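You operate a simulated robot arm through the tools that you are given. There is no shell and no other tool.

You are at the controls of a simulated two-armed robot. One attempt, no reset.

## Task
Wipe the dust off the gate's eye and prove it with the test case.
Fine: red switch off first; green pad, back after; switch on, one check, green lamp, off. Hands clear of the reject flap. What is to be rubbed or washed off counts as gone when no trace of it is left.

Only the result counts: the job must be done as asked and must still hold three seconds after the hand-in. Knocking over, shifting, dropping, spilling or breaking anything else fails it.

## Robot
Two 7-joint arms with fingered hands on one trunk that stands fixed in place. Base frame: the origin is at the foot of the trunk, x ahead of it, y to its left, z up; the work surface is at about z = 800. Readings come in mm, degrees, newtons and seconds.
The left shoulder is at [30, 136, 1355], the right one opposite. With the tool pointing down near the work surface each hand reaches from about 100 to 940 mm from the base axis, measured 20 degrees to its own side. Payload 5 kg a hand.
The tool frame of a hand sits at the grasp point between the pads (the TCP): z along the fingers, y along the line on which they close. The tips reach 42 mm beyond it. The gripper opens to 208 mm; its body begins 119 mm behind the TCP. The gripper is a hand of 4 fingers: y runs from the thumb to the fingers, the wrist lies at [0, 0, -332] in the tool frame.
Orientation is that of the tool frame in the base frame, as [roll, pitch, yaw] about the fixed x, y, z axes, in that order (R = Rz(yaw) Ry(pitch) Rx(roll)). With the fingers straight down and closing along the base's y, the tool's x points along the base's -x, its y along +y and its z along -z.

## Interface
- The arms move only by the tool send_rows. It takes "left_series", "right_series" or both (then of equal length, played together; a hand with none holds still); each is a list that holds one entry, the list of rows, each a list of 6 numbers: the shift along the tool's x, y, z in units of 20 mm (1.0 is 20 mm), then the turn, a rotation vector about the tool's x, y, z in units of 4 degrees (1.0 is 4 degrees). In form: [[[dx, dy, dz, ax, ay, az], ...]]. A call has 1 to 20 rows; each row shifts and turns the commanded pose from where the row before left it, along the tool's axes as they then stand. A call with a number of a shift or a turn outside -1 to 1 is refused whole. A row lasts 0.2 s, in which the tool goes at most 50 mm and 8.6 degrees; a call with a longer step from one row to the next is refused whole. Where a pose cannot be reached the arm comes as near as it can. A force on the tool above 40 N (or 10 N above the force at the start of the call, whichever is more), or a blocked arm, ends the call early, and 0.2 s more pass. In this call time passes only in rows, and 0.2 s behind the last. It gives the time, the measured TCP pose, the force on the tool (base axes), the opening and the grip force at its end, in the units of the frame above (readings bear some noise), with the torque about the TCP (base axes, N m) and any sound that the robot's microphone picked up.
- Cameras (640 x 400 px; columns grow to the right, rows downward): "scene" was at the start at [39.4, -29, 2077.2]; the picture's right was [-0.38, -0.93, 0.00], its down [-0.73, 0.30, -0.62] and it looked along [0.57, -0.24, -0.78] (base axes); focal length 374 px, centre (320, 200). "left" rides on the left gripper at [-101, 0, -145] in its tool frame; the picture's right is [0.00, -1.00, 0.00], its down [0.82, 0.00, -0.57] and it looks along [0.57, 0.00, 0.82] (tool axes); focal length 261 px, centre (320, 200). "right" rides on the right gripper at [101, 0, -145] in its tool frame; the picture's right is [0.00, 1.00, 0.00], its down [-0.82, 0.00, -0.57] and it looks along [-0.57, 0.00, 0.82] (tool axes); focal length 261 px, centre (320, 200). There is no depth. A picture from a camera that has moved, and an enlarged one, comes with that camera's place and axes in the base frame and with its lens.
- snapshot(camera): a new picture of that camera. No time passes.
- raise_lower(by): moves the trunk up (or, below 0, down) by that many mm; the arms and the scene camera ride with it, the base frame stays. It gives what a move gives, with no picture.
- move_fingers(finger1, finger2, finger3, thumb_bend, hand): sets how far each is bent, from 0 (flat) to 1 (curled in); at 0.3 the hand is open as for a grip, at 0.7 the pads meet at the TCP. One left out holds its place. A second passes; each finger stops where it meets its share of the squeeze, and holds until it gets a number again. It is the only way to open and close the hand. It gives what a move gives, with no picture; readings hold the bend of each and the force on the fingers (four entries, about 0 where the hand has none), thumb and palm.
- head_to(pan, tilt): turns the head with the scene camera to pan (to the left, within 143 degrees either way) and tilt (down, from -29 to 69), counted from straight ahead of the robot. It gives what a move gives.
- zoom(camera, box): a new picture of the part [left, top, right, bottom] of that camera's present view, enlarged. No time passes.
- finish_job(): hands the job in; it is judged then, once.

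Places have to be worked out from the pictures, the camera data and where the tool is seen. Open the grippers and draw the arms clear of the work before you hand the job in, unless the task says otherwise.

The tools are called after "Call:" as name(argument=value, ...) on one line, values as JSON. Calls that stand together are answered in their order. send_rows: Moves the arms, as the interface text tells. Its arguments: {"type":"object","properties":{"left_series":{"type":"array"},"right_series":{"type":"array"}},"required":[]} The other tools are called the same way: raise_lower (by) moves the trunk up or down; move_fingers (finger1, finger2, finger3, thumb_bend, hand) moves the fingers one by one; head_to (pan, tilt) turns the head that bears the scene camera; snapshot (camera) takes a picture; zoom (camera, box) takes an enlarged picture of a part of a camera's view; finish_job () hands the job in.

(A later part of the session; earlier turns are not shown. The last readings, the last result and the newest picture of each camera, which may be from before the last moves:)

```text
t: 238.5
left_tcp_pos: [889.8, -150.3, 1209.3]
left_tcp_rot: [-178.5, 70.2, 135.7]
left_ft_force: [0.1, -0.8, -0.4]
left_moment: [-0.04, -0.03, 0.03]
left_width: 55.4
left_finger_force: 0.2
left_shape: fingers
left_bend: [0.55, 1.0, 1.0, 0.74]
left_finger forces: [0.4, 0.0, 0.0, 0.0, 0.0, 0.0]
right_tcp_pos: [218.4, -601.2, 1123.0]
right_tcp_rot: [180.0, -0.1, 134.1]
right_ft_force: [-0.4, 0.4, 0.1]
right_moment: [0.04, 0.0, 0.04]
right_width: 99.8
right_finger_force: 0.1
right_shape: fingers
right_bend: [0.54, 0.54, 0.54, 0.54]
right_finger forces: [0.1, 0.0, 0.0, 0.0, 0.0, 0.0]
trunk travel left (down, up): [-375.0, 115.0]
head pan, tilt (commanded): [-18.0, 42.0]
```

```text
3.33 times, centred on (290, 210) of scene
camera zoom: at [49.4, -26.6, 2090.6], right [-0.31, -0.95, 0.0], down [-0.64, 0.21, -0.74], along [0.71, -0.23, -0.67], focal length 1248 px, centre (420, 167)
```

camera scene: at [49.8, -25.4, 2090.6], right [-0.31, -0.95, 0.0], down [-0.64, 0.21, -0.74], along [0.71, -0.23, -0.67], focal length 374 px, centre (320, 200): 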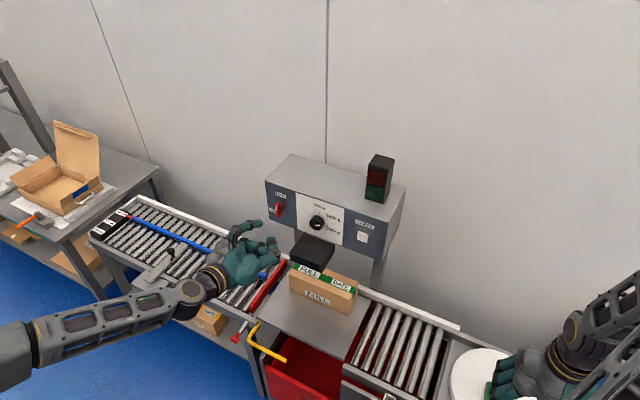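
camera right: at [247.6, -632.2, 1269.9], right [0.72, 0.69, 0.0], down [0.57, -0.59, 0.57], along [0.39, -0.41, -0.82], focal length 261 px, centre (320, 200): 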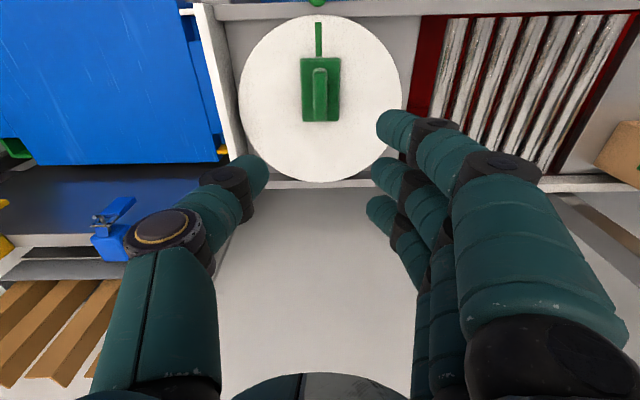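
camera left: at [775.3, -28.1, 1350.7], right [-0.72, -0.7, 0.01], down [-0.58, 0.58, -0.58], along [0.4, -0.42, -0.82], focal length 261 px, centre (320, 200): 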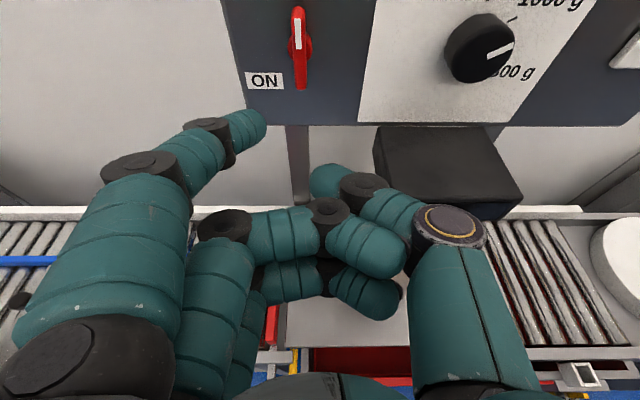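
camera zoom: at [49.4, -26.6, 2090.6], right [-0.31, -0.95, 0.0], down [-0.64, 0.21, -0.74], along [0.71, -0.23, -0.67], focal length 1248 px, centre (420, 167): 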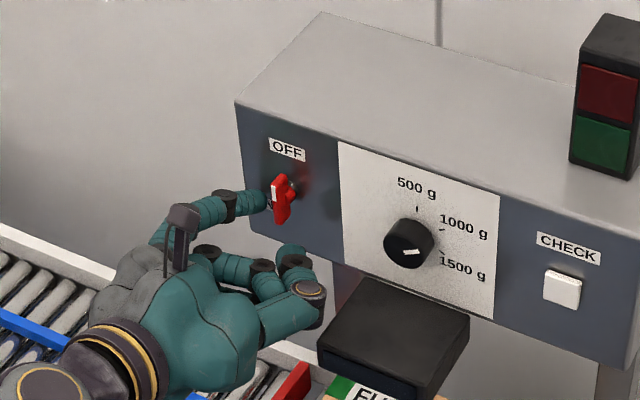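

The tip is about 13 mm left of the bar's lower end. I push to the right, starting the arc toward ON.

Call:
send_rows(left_series=[[[0, -0.3, 0, 0, 0, 0], [0, -0.3, 0, 0, 0, 0], [0, -0.3, 0, 0, 0, 0], [0.094, -0.3, 0.034, 0, 0, 0], [0.094, -0.3, 0.034, 0, 0, 0]]])

Call:
zoom(camera="left", box=[180, 0, 400, 160])

Call:
zoom(camera="scene", box=[220, 150, 360, 270])

```text
t: 239.7
left_tcp_pos: [869.4, -168.4, 1207.4]
left_tcp_rot: [-178.6, 70.2, 135.8]
left_ft_force: [5.1, 4.6, 3.8]
left_moment: [-0.09, -0.21, 0.3]
left_width: 63.2
left_finger_force: 3.6
left_shape: fingers
left_bend: [0.52, 1.0, 1.0, 0.74]
left_finger forces: [6.2, 0.0, 0.0, 0.0, 0.0, 0.1]
right_tcp_pos: [219.5, -601.0, 1123.2]
right_tcp_rot: [180.0, -0.1, 134.0]
right_ft_force: [-1.1, 0.5, -0.5]
right_moment: [-0.01, 0.0, 0.02]
right_width: 99.5
right_finger_force: 0.0
right_shape: fingers
right_bend: [0.54, 0.54, 0.54, 0.54]
right_finger forces: [0.0, 0.1, 0.0, 0.0, 0.0, 0.0]
trunk travel left (down, up): [-375.0, 115.0]
head pan, tilt (commanded): [-18.0, 42.0]
```

```text
2.50 times, centred on (290, 80) of left
camera zoom: at [799.7, -94.0, 1352.1], right [-0.71, -0.7, 0.01], down [-0.58, 0.58, -0.58], along [0.4, -0.42, -0.82], focal length 652 px, centre (395, 500)
```

zoom: 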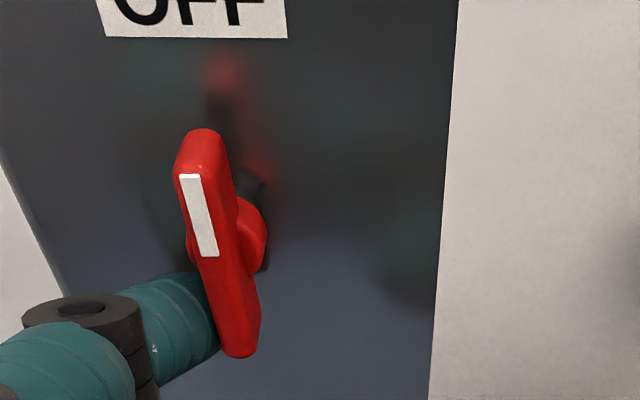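

```text
3.33 times, centred on (290, 210) of scene
camera zoom: at [49.3, -25.5, 2090.7], right [-0.31, -0.95, 0.0], down [-0.64, 0.21, -0.74], along [0.71, -0.23, -0.67], focal length 1248 px, centre (420, 167)
```

zoom: 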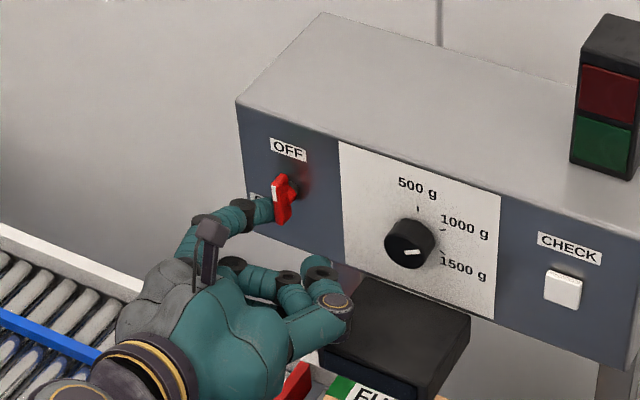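

It starts to turn. I continue along the arc to the right.

Call:
send_rows(left_series=[[[0.07, -0.3, 0.026, 0, 0, 0], [0.047, -0.3, 0.017, 0, 0, 0], [0, -0.3, 0, 0, 0, 0], [-0.047, -0.3, -0.017, 0, 0, 0]]])

Call:
zoom(camera="left", box=[180, 0, 400, 160])

Call:
zoom(camera="scene", box=[220, 150, 360, 270])

```text
t: 240.7
left_tcp_pos: [851.8, -185.8, 1204.1]
left_tcp_rot: [-178.2, 70.1, 136.0]
left_ft_force: [2.1, 2.9, -2.1]
left_moment: [-0.15, 0.23, 0.15]
left_width: 60.7
left_finger_force: 1.8
left_shape: fingers
left_bend: [0.53, 1.0, 1.0, 0.74]
left_finger forces: [3.6, 0.0, 0.0, 0.1, 0.0, 0.0]
right_tcp_pos: [218.5, -601.9, 1123.2]
right_tcp_rot: [-180.0, -0.1, 134.0]
right_ft_force: [-0.4, -0.4, 0.0]
right_moment: [-0.01, -0.01, -0.05]
right_width: 99.6
right_finger_force: 0.1
right_shape: fingers
right_bend: [0.54, 0.54, 0.54, 0.54]
right_finger forces: [0.0, 0.1, 0.0, 0.0, 0.1, 0.1]
trunk travel left (down, up): [-375.0, 115.0]
head pan, tilt (commanded): [-18.0, 42.0]
```

```text
2.50 times, centred on (290, 80) of left
camera zoom: at [782.3, -111.9, 1349.4], right [-0.72, -0.7, 0.02], down [-0.58, 0.58, -0.58], along [0.39, -0.42, -0.82], focal length 652 px, centre (395, 500)
```

zoom: 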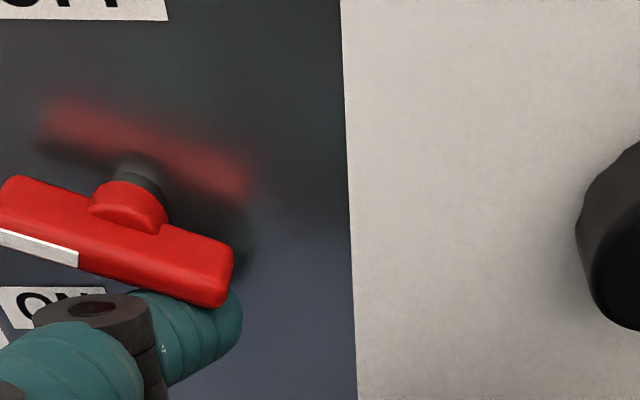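

```text
3.33 times, centred on (290, 210) of scene
camera zoom: at [49.5, -26.2, 2090.6], right [-0.31, -0.95, 0.0], down [-0.64, 0.21, -0.74], along [0.71, -0.23, -0.67], focal length 1248 px, centre (420, 167)
```

zoom: 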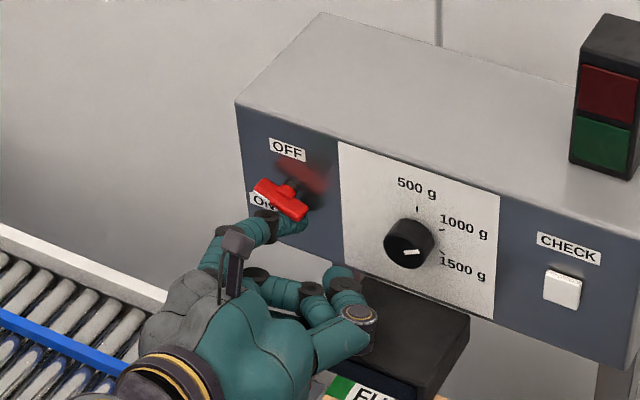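

The bar is nearly horizontal now. I push its right end up the last bit to the ON stop.

Call:
send_rows(left_series=[[[-0.164, -0.1, -0.06, 0, 0, 0], [-0.164, -0.05, -0.06, 0, 0, 0], [-0.164, 0, -0.06, 0, 0, 0]]])

Call:
zoom(camera="left", box=[180, 0, 400, 160])

Call:
zoom(camera="scene", box=[220, 150, 360, 270])

```text
t: 241.5
left_tcp_pos: [848.9, -188.4, 1211.2]
left_tcp_rot: [-177.3, 69.7, 136.5]
left_ft_force: [-3.5, 6.9, -29.8]
left_moment: [-0.79, 2.1, 0.51]
left_width: 59.6
left_finger_force: 15.8
left_shape: fingers
left_bend: [0.53, 1.0, 1.0, 0.74]
left_finger forces: [30.8, 0.1, 0.2, 0.1, 0.1, 0.0]
right_tcp_pos: [220.2, -600.6, 1123.9]
right_tcp_rot: [180.0, -0.2, 134.1]
right_ft_force: [0.1, 0.6, -0.8]
right_moment: [0.0, 0.0, -0.03]
right_width: 99.3
right_finger_force: 0.1
right_shape: fingers
right_bend: [0.54, 0.54, 0.54, 0.54]
right_finger forces: [0.0, 0.0, 0.0, 0.0, 0.0, 0.0]
trunk travel left (down, up): [-375.0, 115.0]
head pan, tilt (commanded): [-18.0, 42.0]
```

```text
2.50 times, centred on (290, 80) of left
camera zoom: at [780.9, -114.0, 1355.8], right [-0.72, -0.7, 0.02], down [-0.58, 0.58, -0.57], along [0.39, -0.42, -0.82], focal length 652 px, centre (395, 500)
```

zoom: 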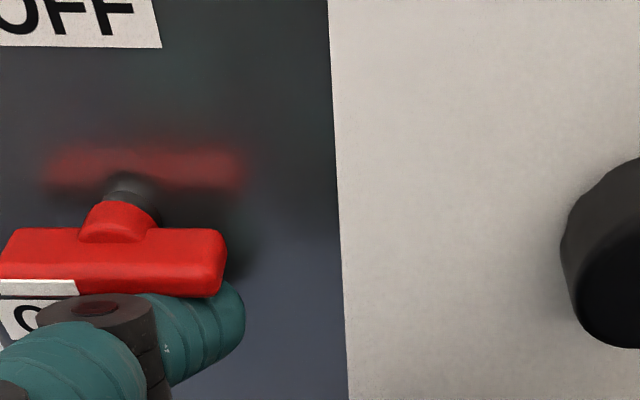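

```text
3.33 times, centred on (290, 210) of scene
camera zoom: at [52.2, -26.2, 2090.2], right [-0.31, -0.95, 0.0], down [-0.64, 0.21, -0.74], along [0.71, -0.23, -0.67], focal length 1248 px, centre (420, 167)
```

zoom: 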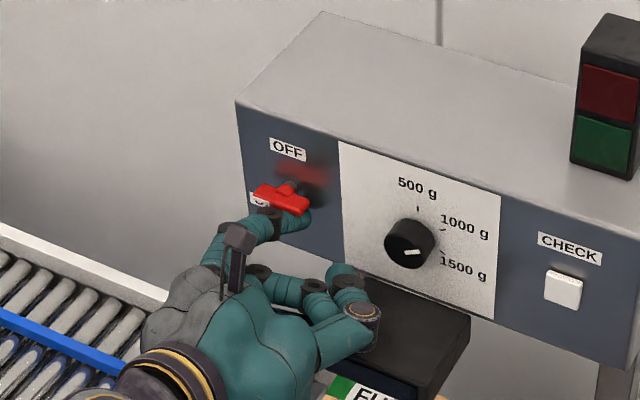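

The bar is horizontal at its stop again – ON. I back the finger down and away.

Call:
send_rows(left_series=[[[0.3, 0, 0.11, 0, 0, 0], [0.3, 0, 0.11, 0, 0, 0], [0.171, 0, -0.47, 0, 0, 0], [0.171, 0, -0.47, 0, 0, 0], [0.171, 0, -0.47, 0, 0, 0], [0.171, 0, -0.47, 0, 0, 0], [0.171, 0, -0.47, 0, 0, 0], [0.171, 0, -0.47, 0, 0, 0], [0.171, 0, -0.47, 0, 0, 0]]])

Call:
snapshot(camera="left")

Call:
zoom(camera="scene", box=[240, 140, 420, 270])

```text
t: 243.5
left_tcp_pos: [800.4, -138.8, 1205.4]
left_tcp_rot: [-178.3, 70.1, 135.8]
left_ft_force: [0.0, 0.6, -0.9]
left_moment: [0.0, -0.02, -0.03]
left_width: 55.7
left_finger_force: 0.0
left_shape: fingers
left_bend: [0.55, 1.0, 1.0, 0.74]
left_finger forces: [0.1, 0.0, 0.0, 0.0, 0.0, 0.1]
right_tcp_pos: [217.5, -601.9, 1124.5]
right_tcp_rot: [179.9, -0.1, 134.0]
right_ft_force: [-0.5, 0.7, 0.9]
right_moment: [-0.02, -0.09, -0.01]
right_width: 99.4
right_finger_force: 0.0
right_shape: fingers
right_bend: [0.54, 0.54, 0.54, 0.54]
right_finger forces: [0.0, 0.0, 0.1, 0.0, 0.0, 0.0]
trunk travel left (down, up): [-375.0, 115.0]
head pan, tilt (commanded): [-18.0, 42.0]
```

```text
taken
camera left: at [731.6, -65.1, 1349.6], right [-0.72, -0.7, 0.01], down [-0.58, 0.58, -0.58], along [0.39, -0.42, -0.82], focal length 261 px, centre (320, 200)
```

left: 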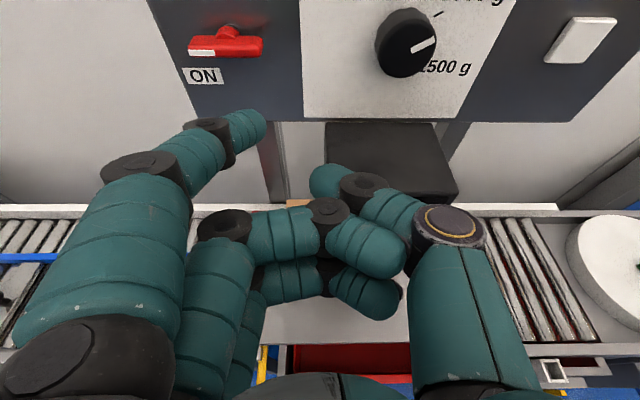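

```text
3.08 times, centred on (330, 205) of scene
camera zoom: at [48.6, -25.7, 2090.7], right [-0.31, -0.95, 0.0], down [-0.64, 0.21, -0.74], along [0.71, -0.23, -0.67], focal length 1152 px, centre (289, 185)
```

zoom: 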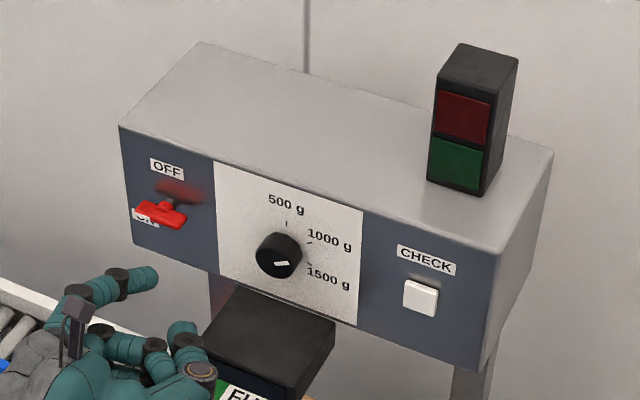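

ON is set; lamps dark. CHECK sits at about u 263, z 1253 on the panel. I move the left hand sideways in front of it, well off the panel.

Call:
send_rows(left_series=[[[-0.09, -0.985, -0.033, 0, 0, 0], [-0.09, -0.985, -0.033, 0, 0, 0], [-0.09, -0.985, -0.033, 0, 0, 0], [-0.09, -0.985, -0.033, 0, 0, 0], [-0.09, -0.985, -0.033, 0, 0, 0], [-0.09, -0.985, -0.033, 0, 0, 0], [-0.09, -0.985, -0.033, 0, 0, 0], [-0.09, -0.985, -0.033, 0, 0, 0], [-0.09, -0.985, -0.033, 0, 0, 0], [-0.09, -0.985, -0.033, 0, 0, 0], [-0.09, -0.985, -0.033, 0, 0, 0], [-0.09, -0.985, -0.033, 0, 0, 0], [-0.09, -0.985, -0.033, 0, 0, 0]]])

Call:
snapshot(camera="left")

Call:
snapshot(camera="scene")

```text
t: 246.3
left_tcp_pos: [617.1, -317.7, 1230.5]
left_tcp_rot: [-178.5, 70.1, 135.7]
left_ft_force: [0.5, -0.2, 0.2]
left_moment: [0.0, -0.02, 0.03]
left_width: 55.6
left_finger_force: 0.0
left_shape: fingers
left_bend: [0.55, 1.0, 1.0, 0.74]
left_finger forces: [0.1, 0.1, 0.1, 0.0, 0.1, 0.1]
right_tcp_pos: [218.1, -601.9, 1123.5]
right_tcp_rot: [179.9, -0.1, 134.1]
right_ft_force: [0.4, -1.1, -0.5]
right_moment: [0.07, 0.01, -0.01]
right_width: 99.1
right_finger_force: 0.1
right_shape: fingers
right_bend: [0.54, 0.54, 0.54, 0.54]
right_finger forces: [0.1, 0.0, 0.0, 0.1, 0.0, 0.0]
trunk travel left (down, up): [-375.0, 115.0]
head pan, tilt (commanded): [-18.0, 42.0]
```

```text
taken
camera left: at [548.2, -242.1, 1375.3], right [-0.72, -0.7, 0.01], down [-0.58, 0.58, -0.58], along [0.39, -0.42, -0.82], focal length 261 px, centre (320, 200)
```

left: 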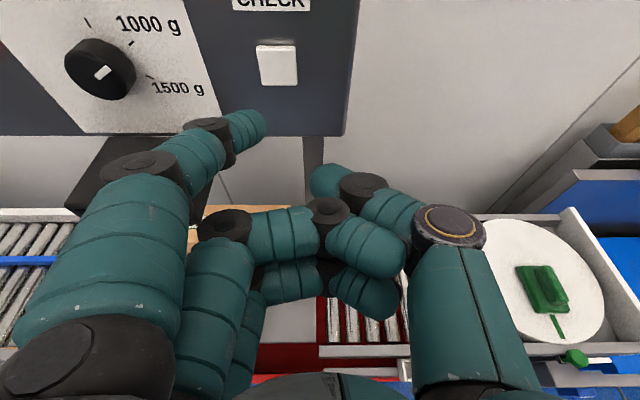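

```text
taken
camera scene: at [48.6, -27.4, 2090.7], right [-0.31, -0.95, 0.0], down [-0.64, 0.21, -0.74], along [0.71, -0.23, -0.67], focal length 374 px, centre (320, 200)
```

scene: 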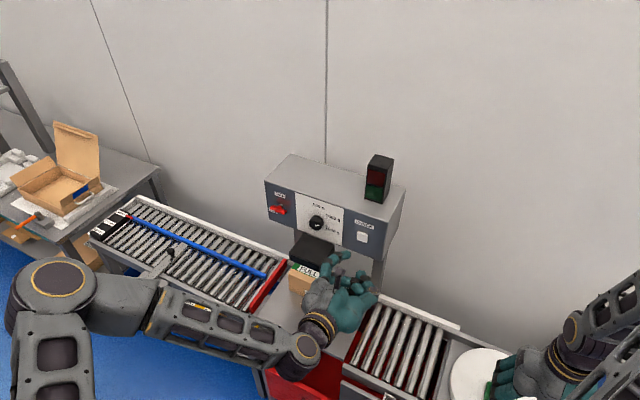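

The button centre reads u 263, z≈1256; the fingertip is lined up. I advance to just short of the button.

Call:
send_rows(left_series=[[[-0.216, 0, 0.507, 0, 0, 0], [-0.216, 0, 0.507, 0, 0, 0], [-0.216, 0, 0.507, 0, 0, 0], [-0.216, 0, 0.507, 0, 0, 0], [-0.216, 0, 0.507, 0, 0, 0]]])

Call:
zoom(camera="left", box=[180, 0, 400, 160])

Call:
zoom(camera="scene", box=[280, 140, 420, 270])

```text
t: 247.5
left_tcp_pos: [654.1, -356.1, 1233.0]
left_tcp_rot: [-178.4, 70.0, 135.7]
left_ft_force: [-0.3, 0.2, 0.0]
left_moment: [-0.01, -0.04, 0.03]
left_width: 56.0
left_finger_force: 0.0
left_shape: fingers
left_bend: [0.55, 1.0, 1.0, 0.74]
left_finger forces: [0.0, 0.1, 0.0, 0.0, 0.0, 0.1]
right_tcp_pos: [219.2, -600.8, 1123.8]
right_tcp_rot: [179.9, -0.1, 134.1]
right_ft_force: [0.7, -0.3, -1.2]
right_moment: [0.03, -0.01, 0.01]
right_width: 99.4
right_finger_force: 0.0
right_shape: fingers
right_bend: [0.54, 0.54, 0.54, 0.54]
right_finger forces: [0.0, 0.0, 0.0, 0.0, 0.0, 0.0]
trunk travel left (down, up): [-375.0, 115.0]
head pan, tilt (commanded): [-18.0, 42.0]
```

```text
2.50 times, centred on (290, 80) of left
camera zoom: at [585.0, -281.8, 1378.6], right [-0.72, -0.7, 0.01], down [-0.58, 0.58, -0.58], along [0.39, -0.42, -0.82], focal length 652 px, centre (395, 500)
```

zoom: 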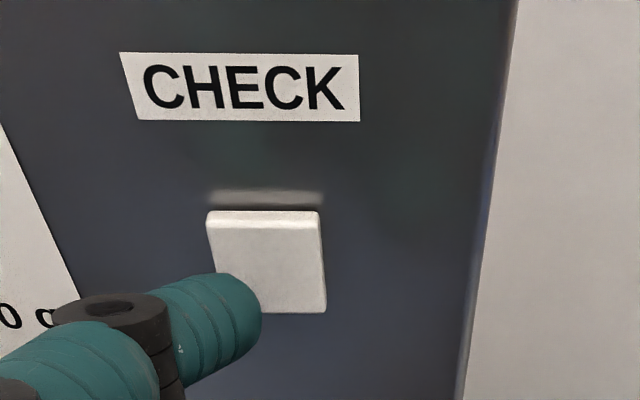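

```text
3.08 times, centred on (350, 205) of scene
camera zoom: at [49.4, -26.5, 2090.6], right [-0.31, -0.95, 0.0], down [-0.64, 0.21, -0.74], along [0.71, -0.23, -0.67], focal length 1152 px, centre (228, 185)
```

zoom: 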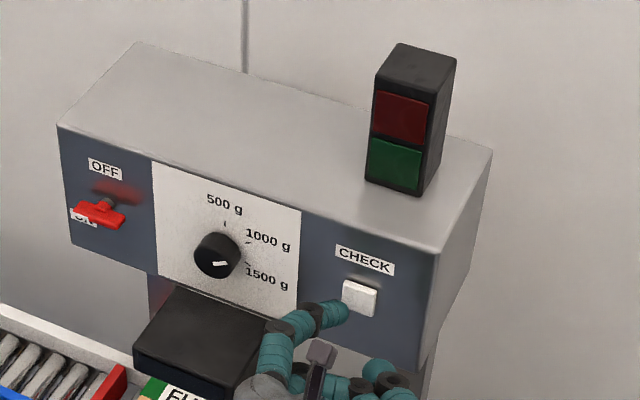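

The fingertip will meet the button close to its centre. I press forward in one continuous move and read the force and the lamps.

Call:
send_rows(left_series=[[[-0.0855, -0.25, 0.235, 0, 0, 0], [-0.0855, 0, 0.235, 0, 0, 0], [-0.0855, 0, 0.235, 0, 0, 0], [-0.0855, 0, 0.235, 0, 0, 0]]])

Call:
zoom(camera="scene", box=[280, 140, 420, 270])

Call:
zoom(camera="left", box=[180, 0, 400, 160])

```text
t: 248.5
left_tcp_pos: [662.2, -371.8, 1233.6]
left_tcp_rot: [-178.0, 69.9, 136.0]
left_ft_force: [-11.7, 11.3, -2.4]
left_moment: [-0.24, -0.02, 0.88]
left_width: 55.9
left_finger_force: 8.3
left_shape: fingers
left_bend: [0.55, 1.0, 1.0, 0.74]
left_finger forces: [15.9, 0.1, 0.1, 0.0, 0.1, 0.0]
right_tcp_pos: [218.2, -601.0, 1124.9]
right_tcp_rot: [-180.0, 0.0, 134.1]
right_ft_force: [-0.2, 0.2, 0.1]
right_moment: [-0.03, -0.04, 0.0]
right_width: 99.8
right_finger_force: 0.1
right_shape: fingers
right_bend: [0.54, 0.54, 0.54, 0.54]
right_finger forces: [0.0, 0.1, 0.0, 0.0, 0.0, 0.0]
trunk travel left (down, up): [-375.0, 115.0]
head pan, tilt (commanded): [-18.0, 42.0]
heard: click
```

```text
3.08 times, centred on (350, 205) of scene
camera zoom: at [47.3, -24.1, 2090.7], right [-0.31, -0.95, 0.0], down [-0.64, 0.21, -0.74], along [0.71, -0.23, -0.67], focal length 1152 px, centre (228, 185)
```

zoom: 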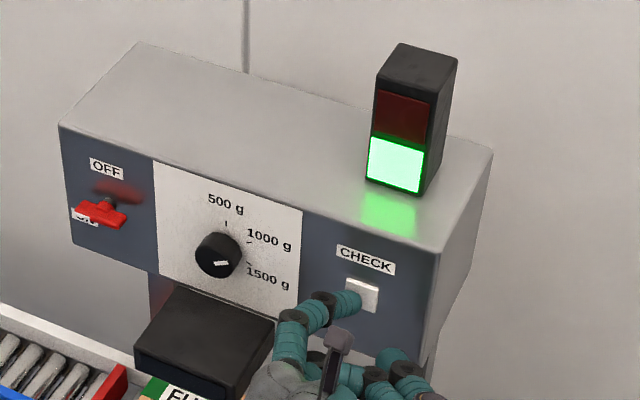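

```text
2.50 times, centred on (290, 80) of left
camera zoom: at [593.4, -298.3, 1378.6], right [-0.72, -0.7, 0.02], down [-0.58, 0.58, -0.58], along [0.39, -0.42, -0.82], focal length 652 px, centre (395, 500)
```

zoom: 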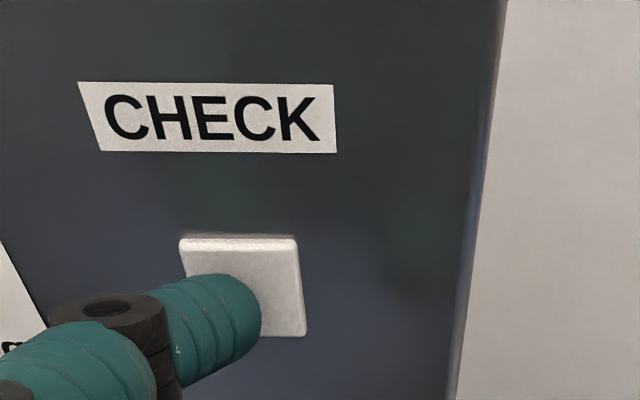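

A click, and the green lamp is lit. I withdraw the finger straight back in one move.

Call:
send_rows(left_series=[[[0.171, 0, -0.47, 0, 0, 0], [0.171, 0, -0.47, 0, 0, 0], [0.171, 0, -0.47, 0, 0, 0], [0.171, 0, -0.47, 0, 0, 0], [0.171, 0, -0.47, 0, 0, 0], [0.171, 0, -0.47, 0, 0, 0], [0.171, 0, -0.47, 0, 0, 0]]])

Call:
zoom(camera="scene", box=[240, 140, 420, 300])

```text
t: 250.1
left_tcp_pos: [614.9, -322.8, 1234.5]
left_tcp_rot: [-178.3, 70.1, 135.8]
left_ft_force: [0.6, -0.1, 0.0]
left_moment: [0.0, 0.0, 0.0]
left_width: 55.5
left_finger_force: 0.1
left_shape: fingers
left_bend: [0.55, 1.0, 1.0, 0.74]
left_finger forces: [0.0, 0.0, 0.0, 0.0, 0.0, 0.0]
right_tcp_pos: [218.1, -600.7, 1123.9]
right_tcp_rot: [-180.0, -0.1, 134.1]
right_ft_force: [0.0, 0.4, -0.2]
right_moment: [-0.02, -0.03, -0.02]
right_width: 99.4
right_finger_force: 0.0
right_shape: fingers
right_bend: [0.54, 0.54, 0.54, 0.54]
right_finger forces: [0.0, 0.1, 0.1, 0.0, 0.0, 0.0]
trunk travel left (down, up): [-375.0, 115.0]
head pan, tilt (commanded): [-18.0, 42.0]
```

```text
2.50 times, centred on (330, 220) of scene
camera zoom: at [48.8, -25.9, 2090.7], right [-0.31, -0.95, 0.0], down [-0.64, 0.21, -0.74], along [0.71, -0.23, -0.67], focal length 936 px, centre (295, 150)
```

zoom: 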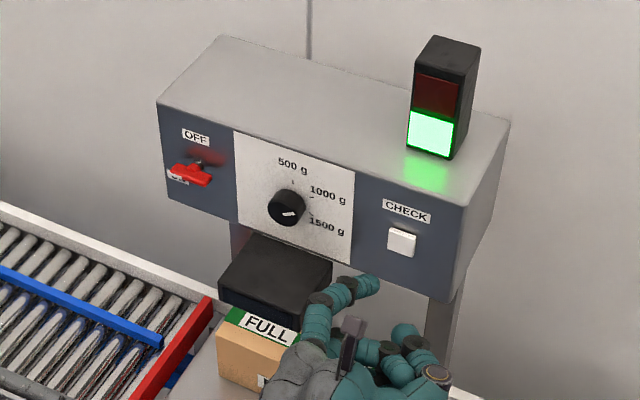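

The green lamp stays lit after the single check. Now I go back to the switch to turn it off: first sideways to the left.

Call:
send_rows(left_series=[[[0, 0.9625, 0, 0, 0, 0], [0, 0.9625, 0, 0, 0, 0], [0, 0.9625, 0, 0, 0, 0], [0, 0.9625, 0, 0, 0, 0], [0, 0.9625, 0, 0, 0, 0], [0, 0.9625, 0, 0, 0, 0], [0, 0.9625, 0, 0, 0, 0], [0, 0.9625, 0, 0, 0, 0], [0, 0.9625, 0, 0, 0, 0], [0, 0.9625, 0, 0, 0, 0], [0, 0.9625, 0, 0, 0, 0], [0, 0.9625, 0, 0, 0, 0], [0, 0.9625, 0, 0, 0, 0], [0, 0.9625, 0, 0, 0, 0], [0, 0.9625, 0, 0, 0, 0], [0, 0.9625, 0, 0, 0, 0], [0.752, 0, 0.274, 0, 0, 0], [0.752, 0, 0.274, 0, 0, 0]]])

Call:
snapshot(camera="left")

Call:
zoom(camera="scene", box=[220, 140, 400, 270])

```text
t: 253.9
left_tcp_pos: [837.6, -112.1, 1198.8]
left_tcp_rot: [-178.2, 70.1, 135.8]
left_ft_force: [-0.1, 0.3, 0.9]
left_moment: [0.04, 0.06, -0.12]
left_width: 55.5
left_finger_force: 0.1
left_shape: fingers
left_bend: [0.55, 1.0, 1.0, 0.74]
left_finger forces: [0.0, 0.0, 0.0, 0.0, 0.0, 0.1]
right_tcp_pos: [217.9, -600.7, 1123.8]
right_tcp_rot: [-180.0, -0.2, 134.1]
right_ft_force: [1.1, 0.6, 0.4]
right_moment: [-0.02, -0.01, 0.0]
right_width: 99.6
right_finger_force: 0.0
right_shape: fingers
right_bend: [0.54, 0.54, 0.54, 0.54]
right_finger forces: [0.0, 0.0, 0.1, 0.0, 0.1, 0.1]
trunk travel left (down, up): [-375.0, 115.0]
head pan, tilt (commanded): [-18.0, 42.0]
```

```text
taken
camera left: at [768.9, -36.8, 1342.4], right [-0.72, -0.7, 0.01], down [-0.58, 0.58, -0.58], along [0.39, -0.42, -0.82], focal length 261 px, centre (320, 200)
```

left: 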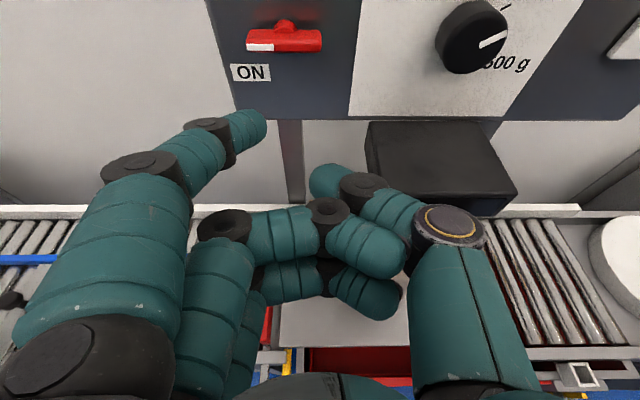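

```text
3.08 times, centred on (310, 205) of scene
camera zoom: at [49.8, -25.7, 2090.6], right [-0.31, -0.95, 0.0], down [-0.64, 0.21, -0.74], along [0.71, -0.23, -0.67], focal length 1152 px, centre (351, 185)
```

zoom: 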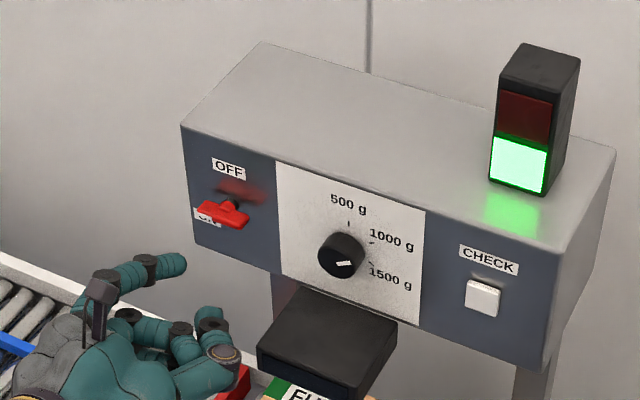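

Lined up below the bar's left end. I advance under it.

Call:
send_rows(left_series=[[[-0.186, 0, 0.512, 0, 0, 0], [-0.186, 0, 0.512, 0, 0, 0], [-0.186, 0, 0.512, 0, 0, 0], [-0.186, 0, 0.512, 0, 0, 0], [-0.186, 0, 0.512, 0, 0, 0], [-0.186, 0, 0.512, 0, 0, 0]]])

Call:
zoom(camera="left", box=[180, 0, 400, 160])

```text
t: 255.3
left_tcp_pos: [882.0, -156.4, 1198.6]
left_tcp_rot: [-178.2, 70.1, 136.1]
left_ft_force: [-3.6, 3.4, -0.7]
left_moment: [-0.06, -0.02, 0.28]
left_width: 55.1
left_finger_force: 2.1
left_shape: fingers
left_bend: [0.55, 1.0, 1.0, 0.74]
left_finger forces: [4.6, 0.0, 0.0, 0.0, 0.0, 0.0]
right_tcp_pos: [217.1, -601.6, 1123.0]
right_tcp_rot: [-180.0, -0.1, 134.1]
right_ft_force: [0.5, -0.6, 0.0]
right_moment: [-0.04, -0.05, -0.01]
right_width: 99.3
right_finger_force: 0.0
right_shape: fingers
right_bend: [0.54, 0.54, 0.54, 0.54]
right_finger forces: [0.1, 0.0, 0.0, 0.0, 0.0, 0.1]
trunk travel left (down, up): [-375.0, 115.0]
head pan, tilt (commanded): [-18.0, 42.0]
```

```text
2.50 times, centred on (290, 80) of left
camera zoom: at [813.7, -82.5, 1344.3], right [-0.72, -0.7, 0.02], down [-0.58, 0.58, -0.58], along [0.39, -0.42, -0.82], focal length 652 px, centre (395, 500)
```

zoom: 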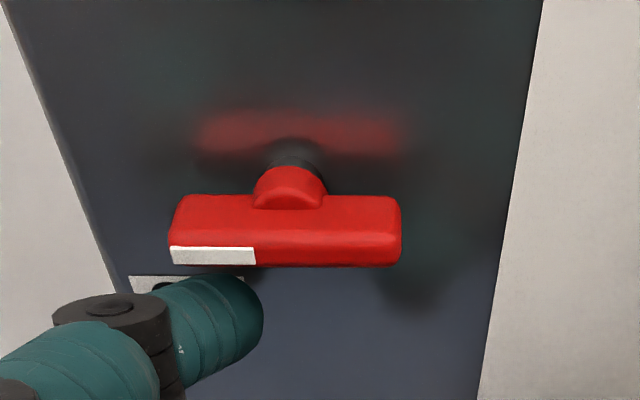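

The tip lightly touches the panel, so I back 4 mm and push the left end up along the arc toward OFF.

Call:
send_rows(left_series=[[[0.068, 0, -0.188, 0, 0, 0], [-0.329, 0, -0.12, 0, 0, 0], [-0.329, 0, -0.12, 0, 0, 0], [-0.282, 0.125, -0.103, 0, 0, 0], [-0.282, 0.125, -0.103, 0, 0, 0]]])

Call:
zoom(camera="left", box=[180, 0, 400, 160])

```text
t: 256.5
left_tcp_pos: [884.2, -149.8, 1226.2]
left_tcp_rot: [-178.4, 70.1, 135.7]
left_ft_force: [0.6, 0.6, -1.1]
left_moment: [-0.04, 0.07, 0.05]
left_width: 55.1
left_finger_force: 0.4
left_shape: fingers
left_bend: [0.55, 1.0, 1.0, 0.74]
left_finger forces: [0.8, 0.0, 0.0, 0.0, 0.1, 0.0]
right_tcp_pos: [219.1, -602.4, 1122.9]
right_tcp_rot: [179.9, -0.1, 134.0]
right_ft_force: [0.0, 0.1, 0.5]
right_moment: [-0.01, 0.03, 0.01]
right_width: 99.3
right_finger_force: 0.0
right_shape: fingers
right_bend: [0.54, 0.54, 0.54, 0.54]
right_finger forces: [0.1, 0.1, 0.0, 0.1, 0.1, 0.0]
trunk travel left (down, up): [-375.0, 115.0]
head pan, tilt (commanded): [-18.0, 42.0]
```

```text
2.50 times, centred on (290, 80) of left
camera zoom: at [815.1, -75.2, 1370.2], right [-0.72, -0.7, 0.01], down [-0.58, 0.58, -0.58], along [0.39, -0.42, -0.82], focal length 652 px, centre (395, 500)
```

zoom: 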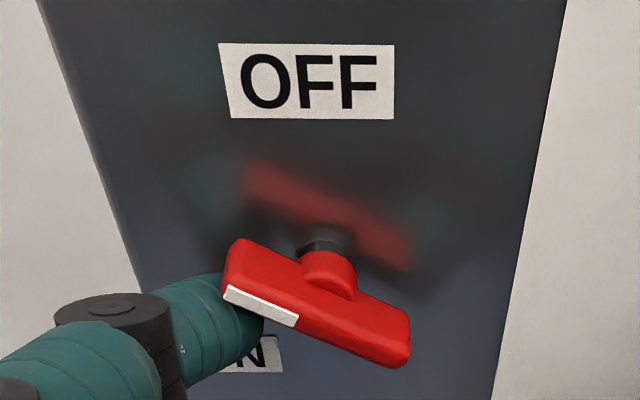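

The bar turns toward OFF. I follow the arc up and over to the right.

Call:
send_rows(left_series=[[[-0.329, 0, -0.12, 0, 0, 0], [-0.329, 0, -0.12, 0, 0, 0], [-0.282, -0.175, -0.103, 0, 0, 0], [-0.258, -0.2, -0.094, 0, 0, 0], [-0.094, -0.25, -0.034, 0, 0, 0]]])

Call:
zoom(camera="left", box=[180, 0, 400, 160])

Call:
zoom(camera="scene", box=[220, 140, 400, 270])

```text
t: 257.7
left_tcp_pos: [872.8, -159.1, 1252.5]
left_tcp_rot: [-178.3, 70.1, 135.6]
left_ft_force: [1.0, 1.0, -0.5]
left_moment: [-0.02, 0.0, 0.02]
left_width: 57.0
left_finger_force: 1.1
left_shape: fingers
left_bend: [0.54, 1.0, 1.0, 0.74]
left_finger forces: [0.9, 0.0, 0.1, 0.1, 0.1, 0.0]
right_tcp_pos: [218.4, -602.6, 1123.9]
right_tcp_rot: [179.9, -0.1, 134.0]
right_ft_force: [-0.4, -0.6, 0.2]
right_moment: [0.01, -0.02, -0.01]
right_width: 99.4
right_finger_force: 0.1
right_shape: fingers
right_bend: [0.54, 0.54, 0.54, 0.54]
right_finger forces: [0.0, 0.0, 0.0, 0.1, 0.1, 0.0]
trunk travel left (down, up): [-375.0, 115.0]
head pan, tilt (commanded): [-18.0, 42.0]
```

```text
2.50 times, centred on (290, 80) of left
camera zoom: at [804.5, -85.4, 1397.6], right [-0.72, -0.7, 0.01], down [-0.58, 0.58, -0.58], along [0.39, -0.42, -0.82], focal length 652 px, centre (395, 500)
```

zoom: 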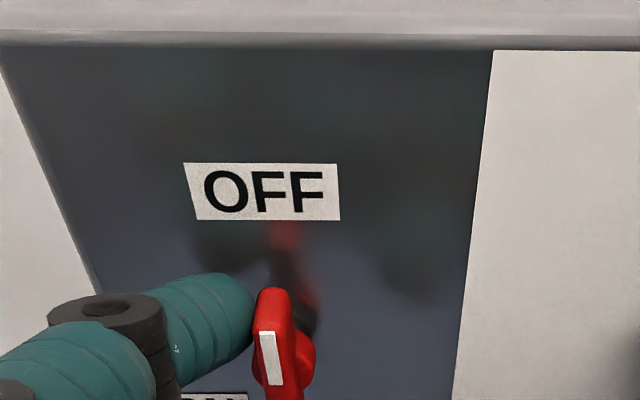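

```text
3.08 times, centred on (310, 205) of scene
camera zoom: at [49.2, -26.3, 2090.7], right [-0.31, -0.95, 0.0], down [-0.64, 0.21, -0.74], along [0.71, -0.23, -0.67], focal length 1152 px, centre (351, 185)
```

zoom: 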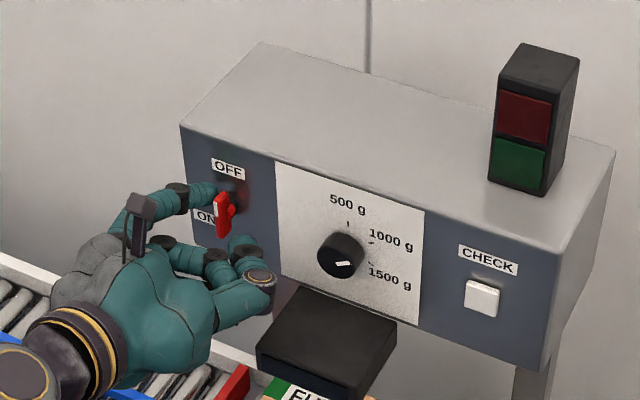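

The lamp has gone dark: the switch is registering OFF. I push the bar the last few degrees to its stop.

Call:
send_rows(left_series=[[[0.235, -0.1, 0.086, 0, 0, 0], [0, -0.25, 0, 0, 0, 0], [0, -0.25, 0, 0, 0, 0], [0, -0.2, 0, 0, 0, 0]]])

Call:
zoom(camera="left", box=[180, 0, 400, 160])

Call:
zoom(camera="scene", box=[240, 150, 340, 240])

```text
t: 258.7
left_tcp_pos: [863.1, -167.3, 1249.0]
left_tcp_rot: [-178.4, 70.1, 135.9]
left_ft_force: [4.4, 8.0, 2.5]
left_moment: [-0.15, -0.11, 0.6]
left_width: 66.3
left_finger_force: 4.7
left_shape: fingers
left_bend: [0.5, 1.0, 1.0, 0.74]
left_finger forces: [8.9, 0.1, 0.0, 0.0, 0.0, 0.1]
right_tcp_pos: [219.1, -601.3, 1123.8]
right_tcp_rot: [179.9, -0.2, 134.1]
right_ft_force: [-0.8, -0.2, 0.0]
right_moment: [-0.04, -0.03, -0.01]
right_width: 99.6
right_finger_force: 0.1
right_shape: fingers
right_bend: [0.54, 0.54, 0.54, 0.54]
right_finger forces: [0.0, 0.0, 0.0, 0.0, 0.0, 0.0]
trunk travel left (down, up): [-375.0, 115.0]
head pan, tilt (commanded): [-18.0, 42.0]
```

```text
2.50 times, centred on (290, 80) of left
camera zoom: at [794.2, -93.8, 1393.3], right [-0.71, -0.7, 0.01], down [-0.58, 0.58, -0.58], along [0.4, -0.42, -0.82], focal length 652 px, centre (395, 500)
```

zoom: 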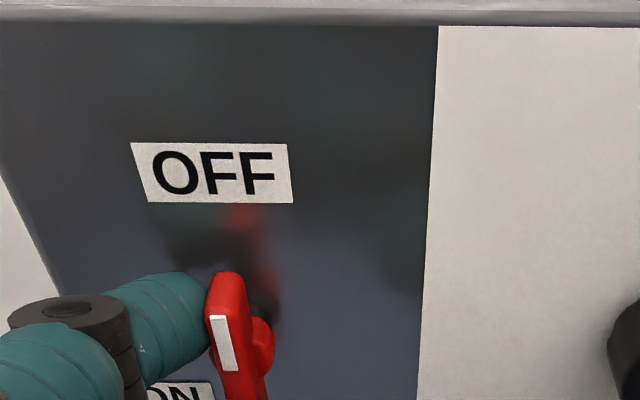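

```text
4.44 times, centred on (290, 195) of scene
camera zoom: at [49.5, -25.0, 2090.7], right [-0.31, -0.95, 0.0], down [-0.64, 0.21, -0.74], along [0.71, -0.23, -0.67], focal length 1664 px, centre (453, 222)
```

zoom: 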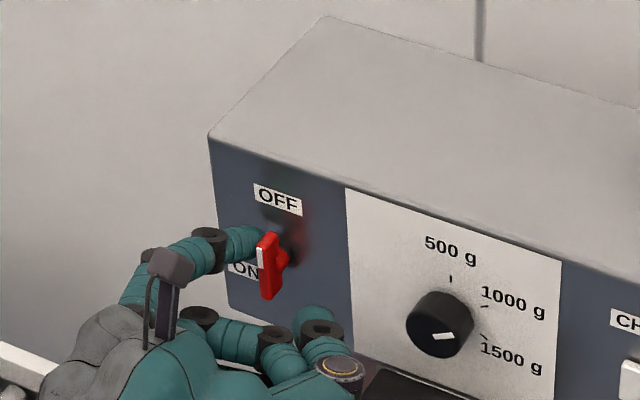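

A bit more push to be sure it is at the stop, as the first time.

Call:
send_rows(left_series=[[[0, -0.25, 0, 0, 0, 0], [0, -0.25, 0, 0, 0, 0], [0, -0.2, 0, 0, 0, 0]]])

Call:
send_rows(left_series=[[[0, 0.5, 0, 0, 0, 0], [0, 0.5, 0, 0, 0, 0], [0, 0.5, 0, 0, 0, 0], [0.171, 0, -0.47, 0, 0, 0], [0.171, 0, -0.47, 0, 0, 0], [0.171, 0, -0.47, 0, 0, 0], [0.171, 0, -0.47, 0, 0, 0], [0.171, 0, -0.47, 0, 0, 0], [0.171, 0, -0.47, 0, 0, 0], [0.171, 0, -0.47, 0, 0, 0]]])

Call:
zoom(camera="left", box=[200, 0, 400, 160])

Call:
zoom(camera="scene", box=[240, 140, 420, 300])

```text
t: 259.5
left_tcp_pos: [854.0, -177.0, 1247.3]
left_tcp_rot: [-178.3, 70.2, 135.9]
left_ft_force: [8.5, 14.3, 6.8]
left_moment: [-0.25, -0.31, 1.08]
left_width: 77.4
left_finger_force: 8.2
left_shape: fingers
left_bend: [0.45, 1.0, 1.0, 0.74]
left_finger forces: [16.4, 0.0, 0.0, 0.0, 0.0, 0.0]
right_tcp_pos: [218.4, -601.2, 1123.9]
right_tcp_rot: [179.9, -0.1, 134.1]
right_ft_force: [-0.5, -0.1, -0.3]
right_moment: [-0.03, 0.01, 0.0]
right_width: 99.3
right_finger_force: 0.0
right_shape: fingers
right_bend: [0.54, 0.54, 0.54, 0.54]
right_finger forces: [0.1, 0.0, 0.1, 0.0, 0.1, 0.2]
trunk travel left (down, up): [-375.0, 115.0]
head pan, tilt (commanded): [-18.0, 42.0]
```

```text
t: 261.7
left_tcp_pos: [824.6, -107.5, 1248.1]
left_tcp_rot: [-178.3, 70.1, 135.8]
left_ft_force: [-1.0, 0.6, -0.5]
left_moment: [0.0, 0.0, 0.03]
left_width: 56.0
left_finger_force: 0.0
left_shape: fingers
left_bend: [0.55, 1.0, 1.0, 0.74]
left_finger forces: [0.0, 0.1, 0.0, 0.0, 0.0, 0.1]
right_tcp_pos: [218.8, -601.7, 1124.8]
right_tcp_rot: [-180.0, -0.1, 134.0]
right_ft_force: [-0.1, -0.3, -0.5]
right_moment: [-0.07, -0.07, -0.02]
right_width: 99.5
right_finger_force: 0.1
right_shape: fingers
right_bend: [0.54, 0.54, 0.54, 0.54]
right_finger forces: [0.0, 0.1, 0.0, 0.0, 0.0, 0.1]
trunk travel left (down, up): [-375.0, 115.0]
head pan, tilt (commanded): [-18.0, 42.0]
```

```text
2.50 times, centred on (300, 80) of left
camera zoom: at [755.7, -33.6, 1392.5], right [-0.72, -0.7, 0.01], down [-0.58, 0.58, -0.58], along [0.39, -0.42, -0.82], focal length 652 px, centre (370, 500)
```

zoom: 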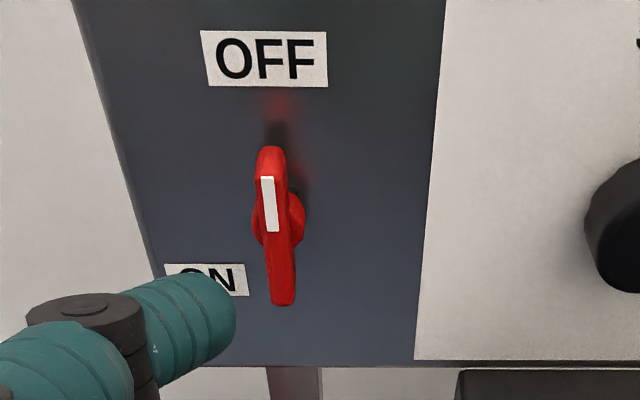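

```text
2.50 times, centred on (330, 220) of scene
camera zoom: at [48.6, -25.5, 2090.7], right [-0.31, -0.95, 0.0], down [-0.64, 0.21, -0.74], along [0.71, -0.23, -0.67], focal length 936 px, centre (295, 150)
```

zoom: 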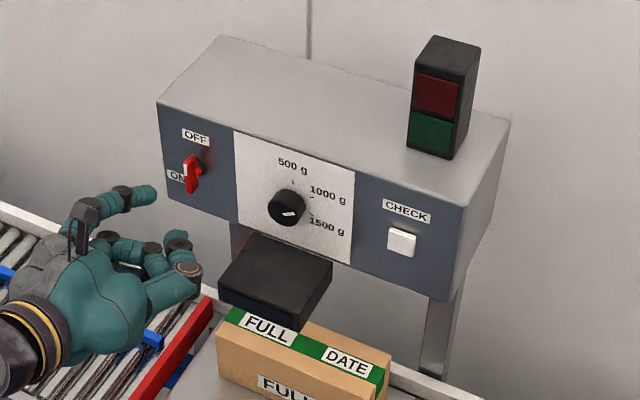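

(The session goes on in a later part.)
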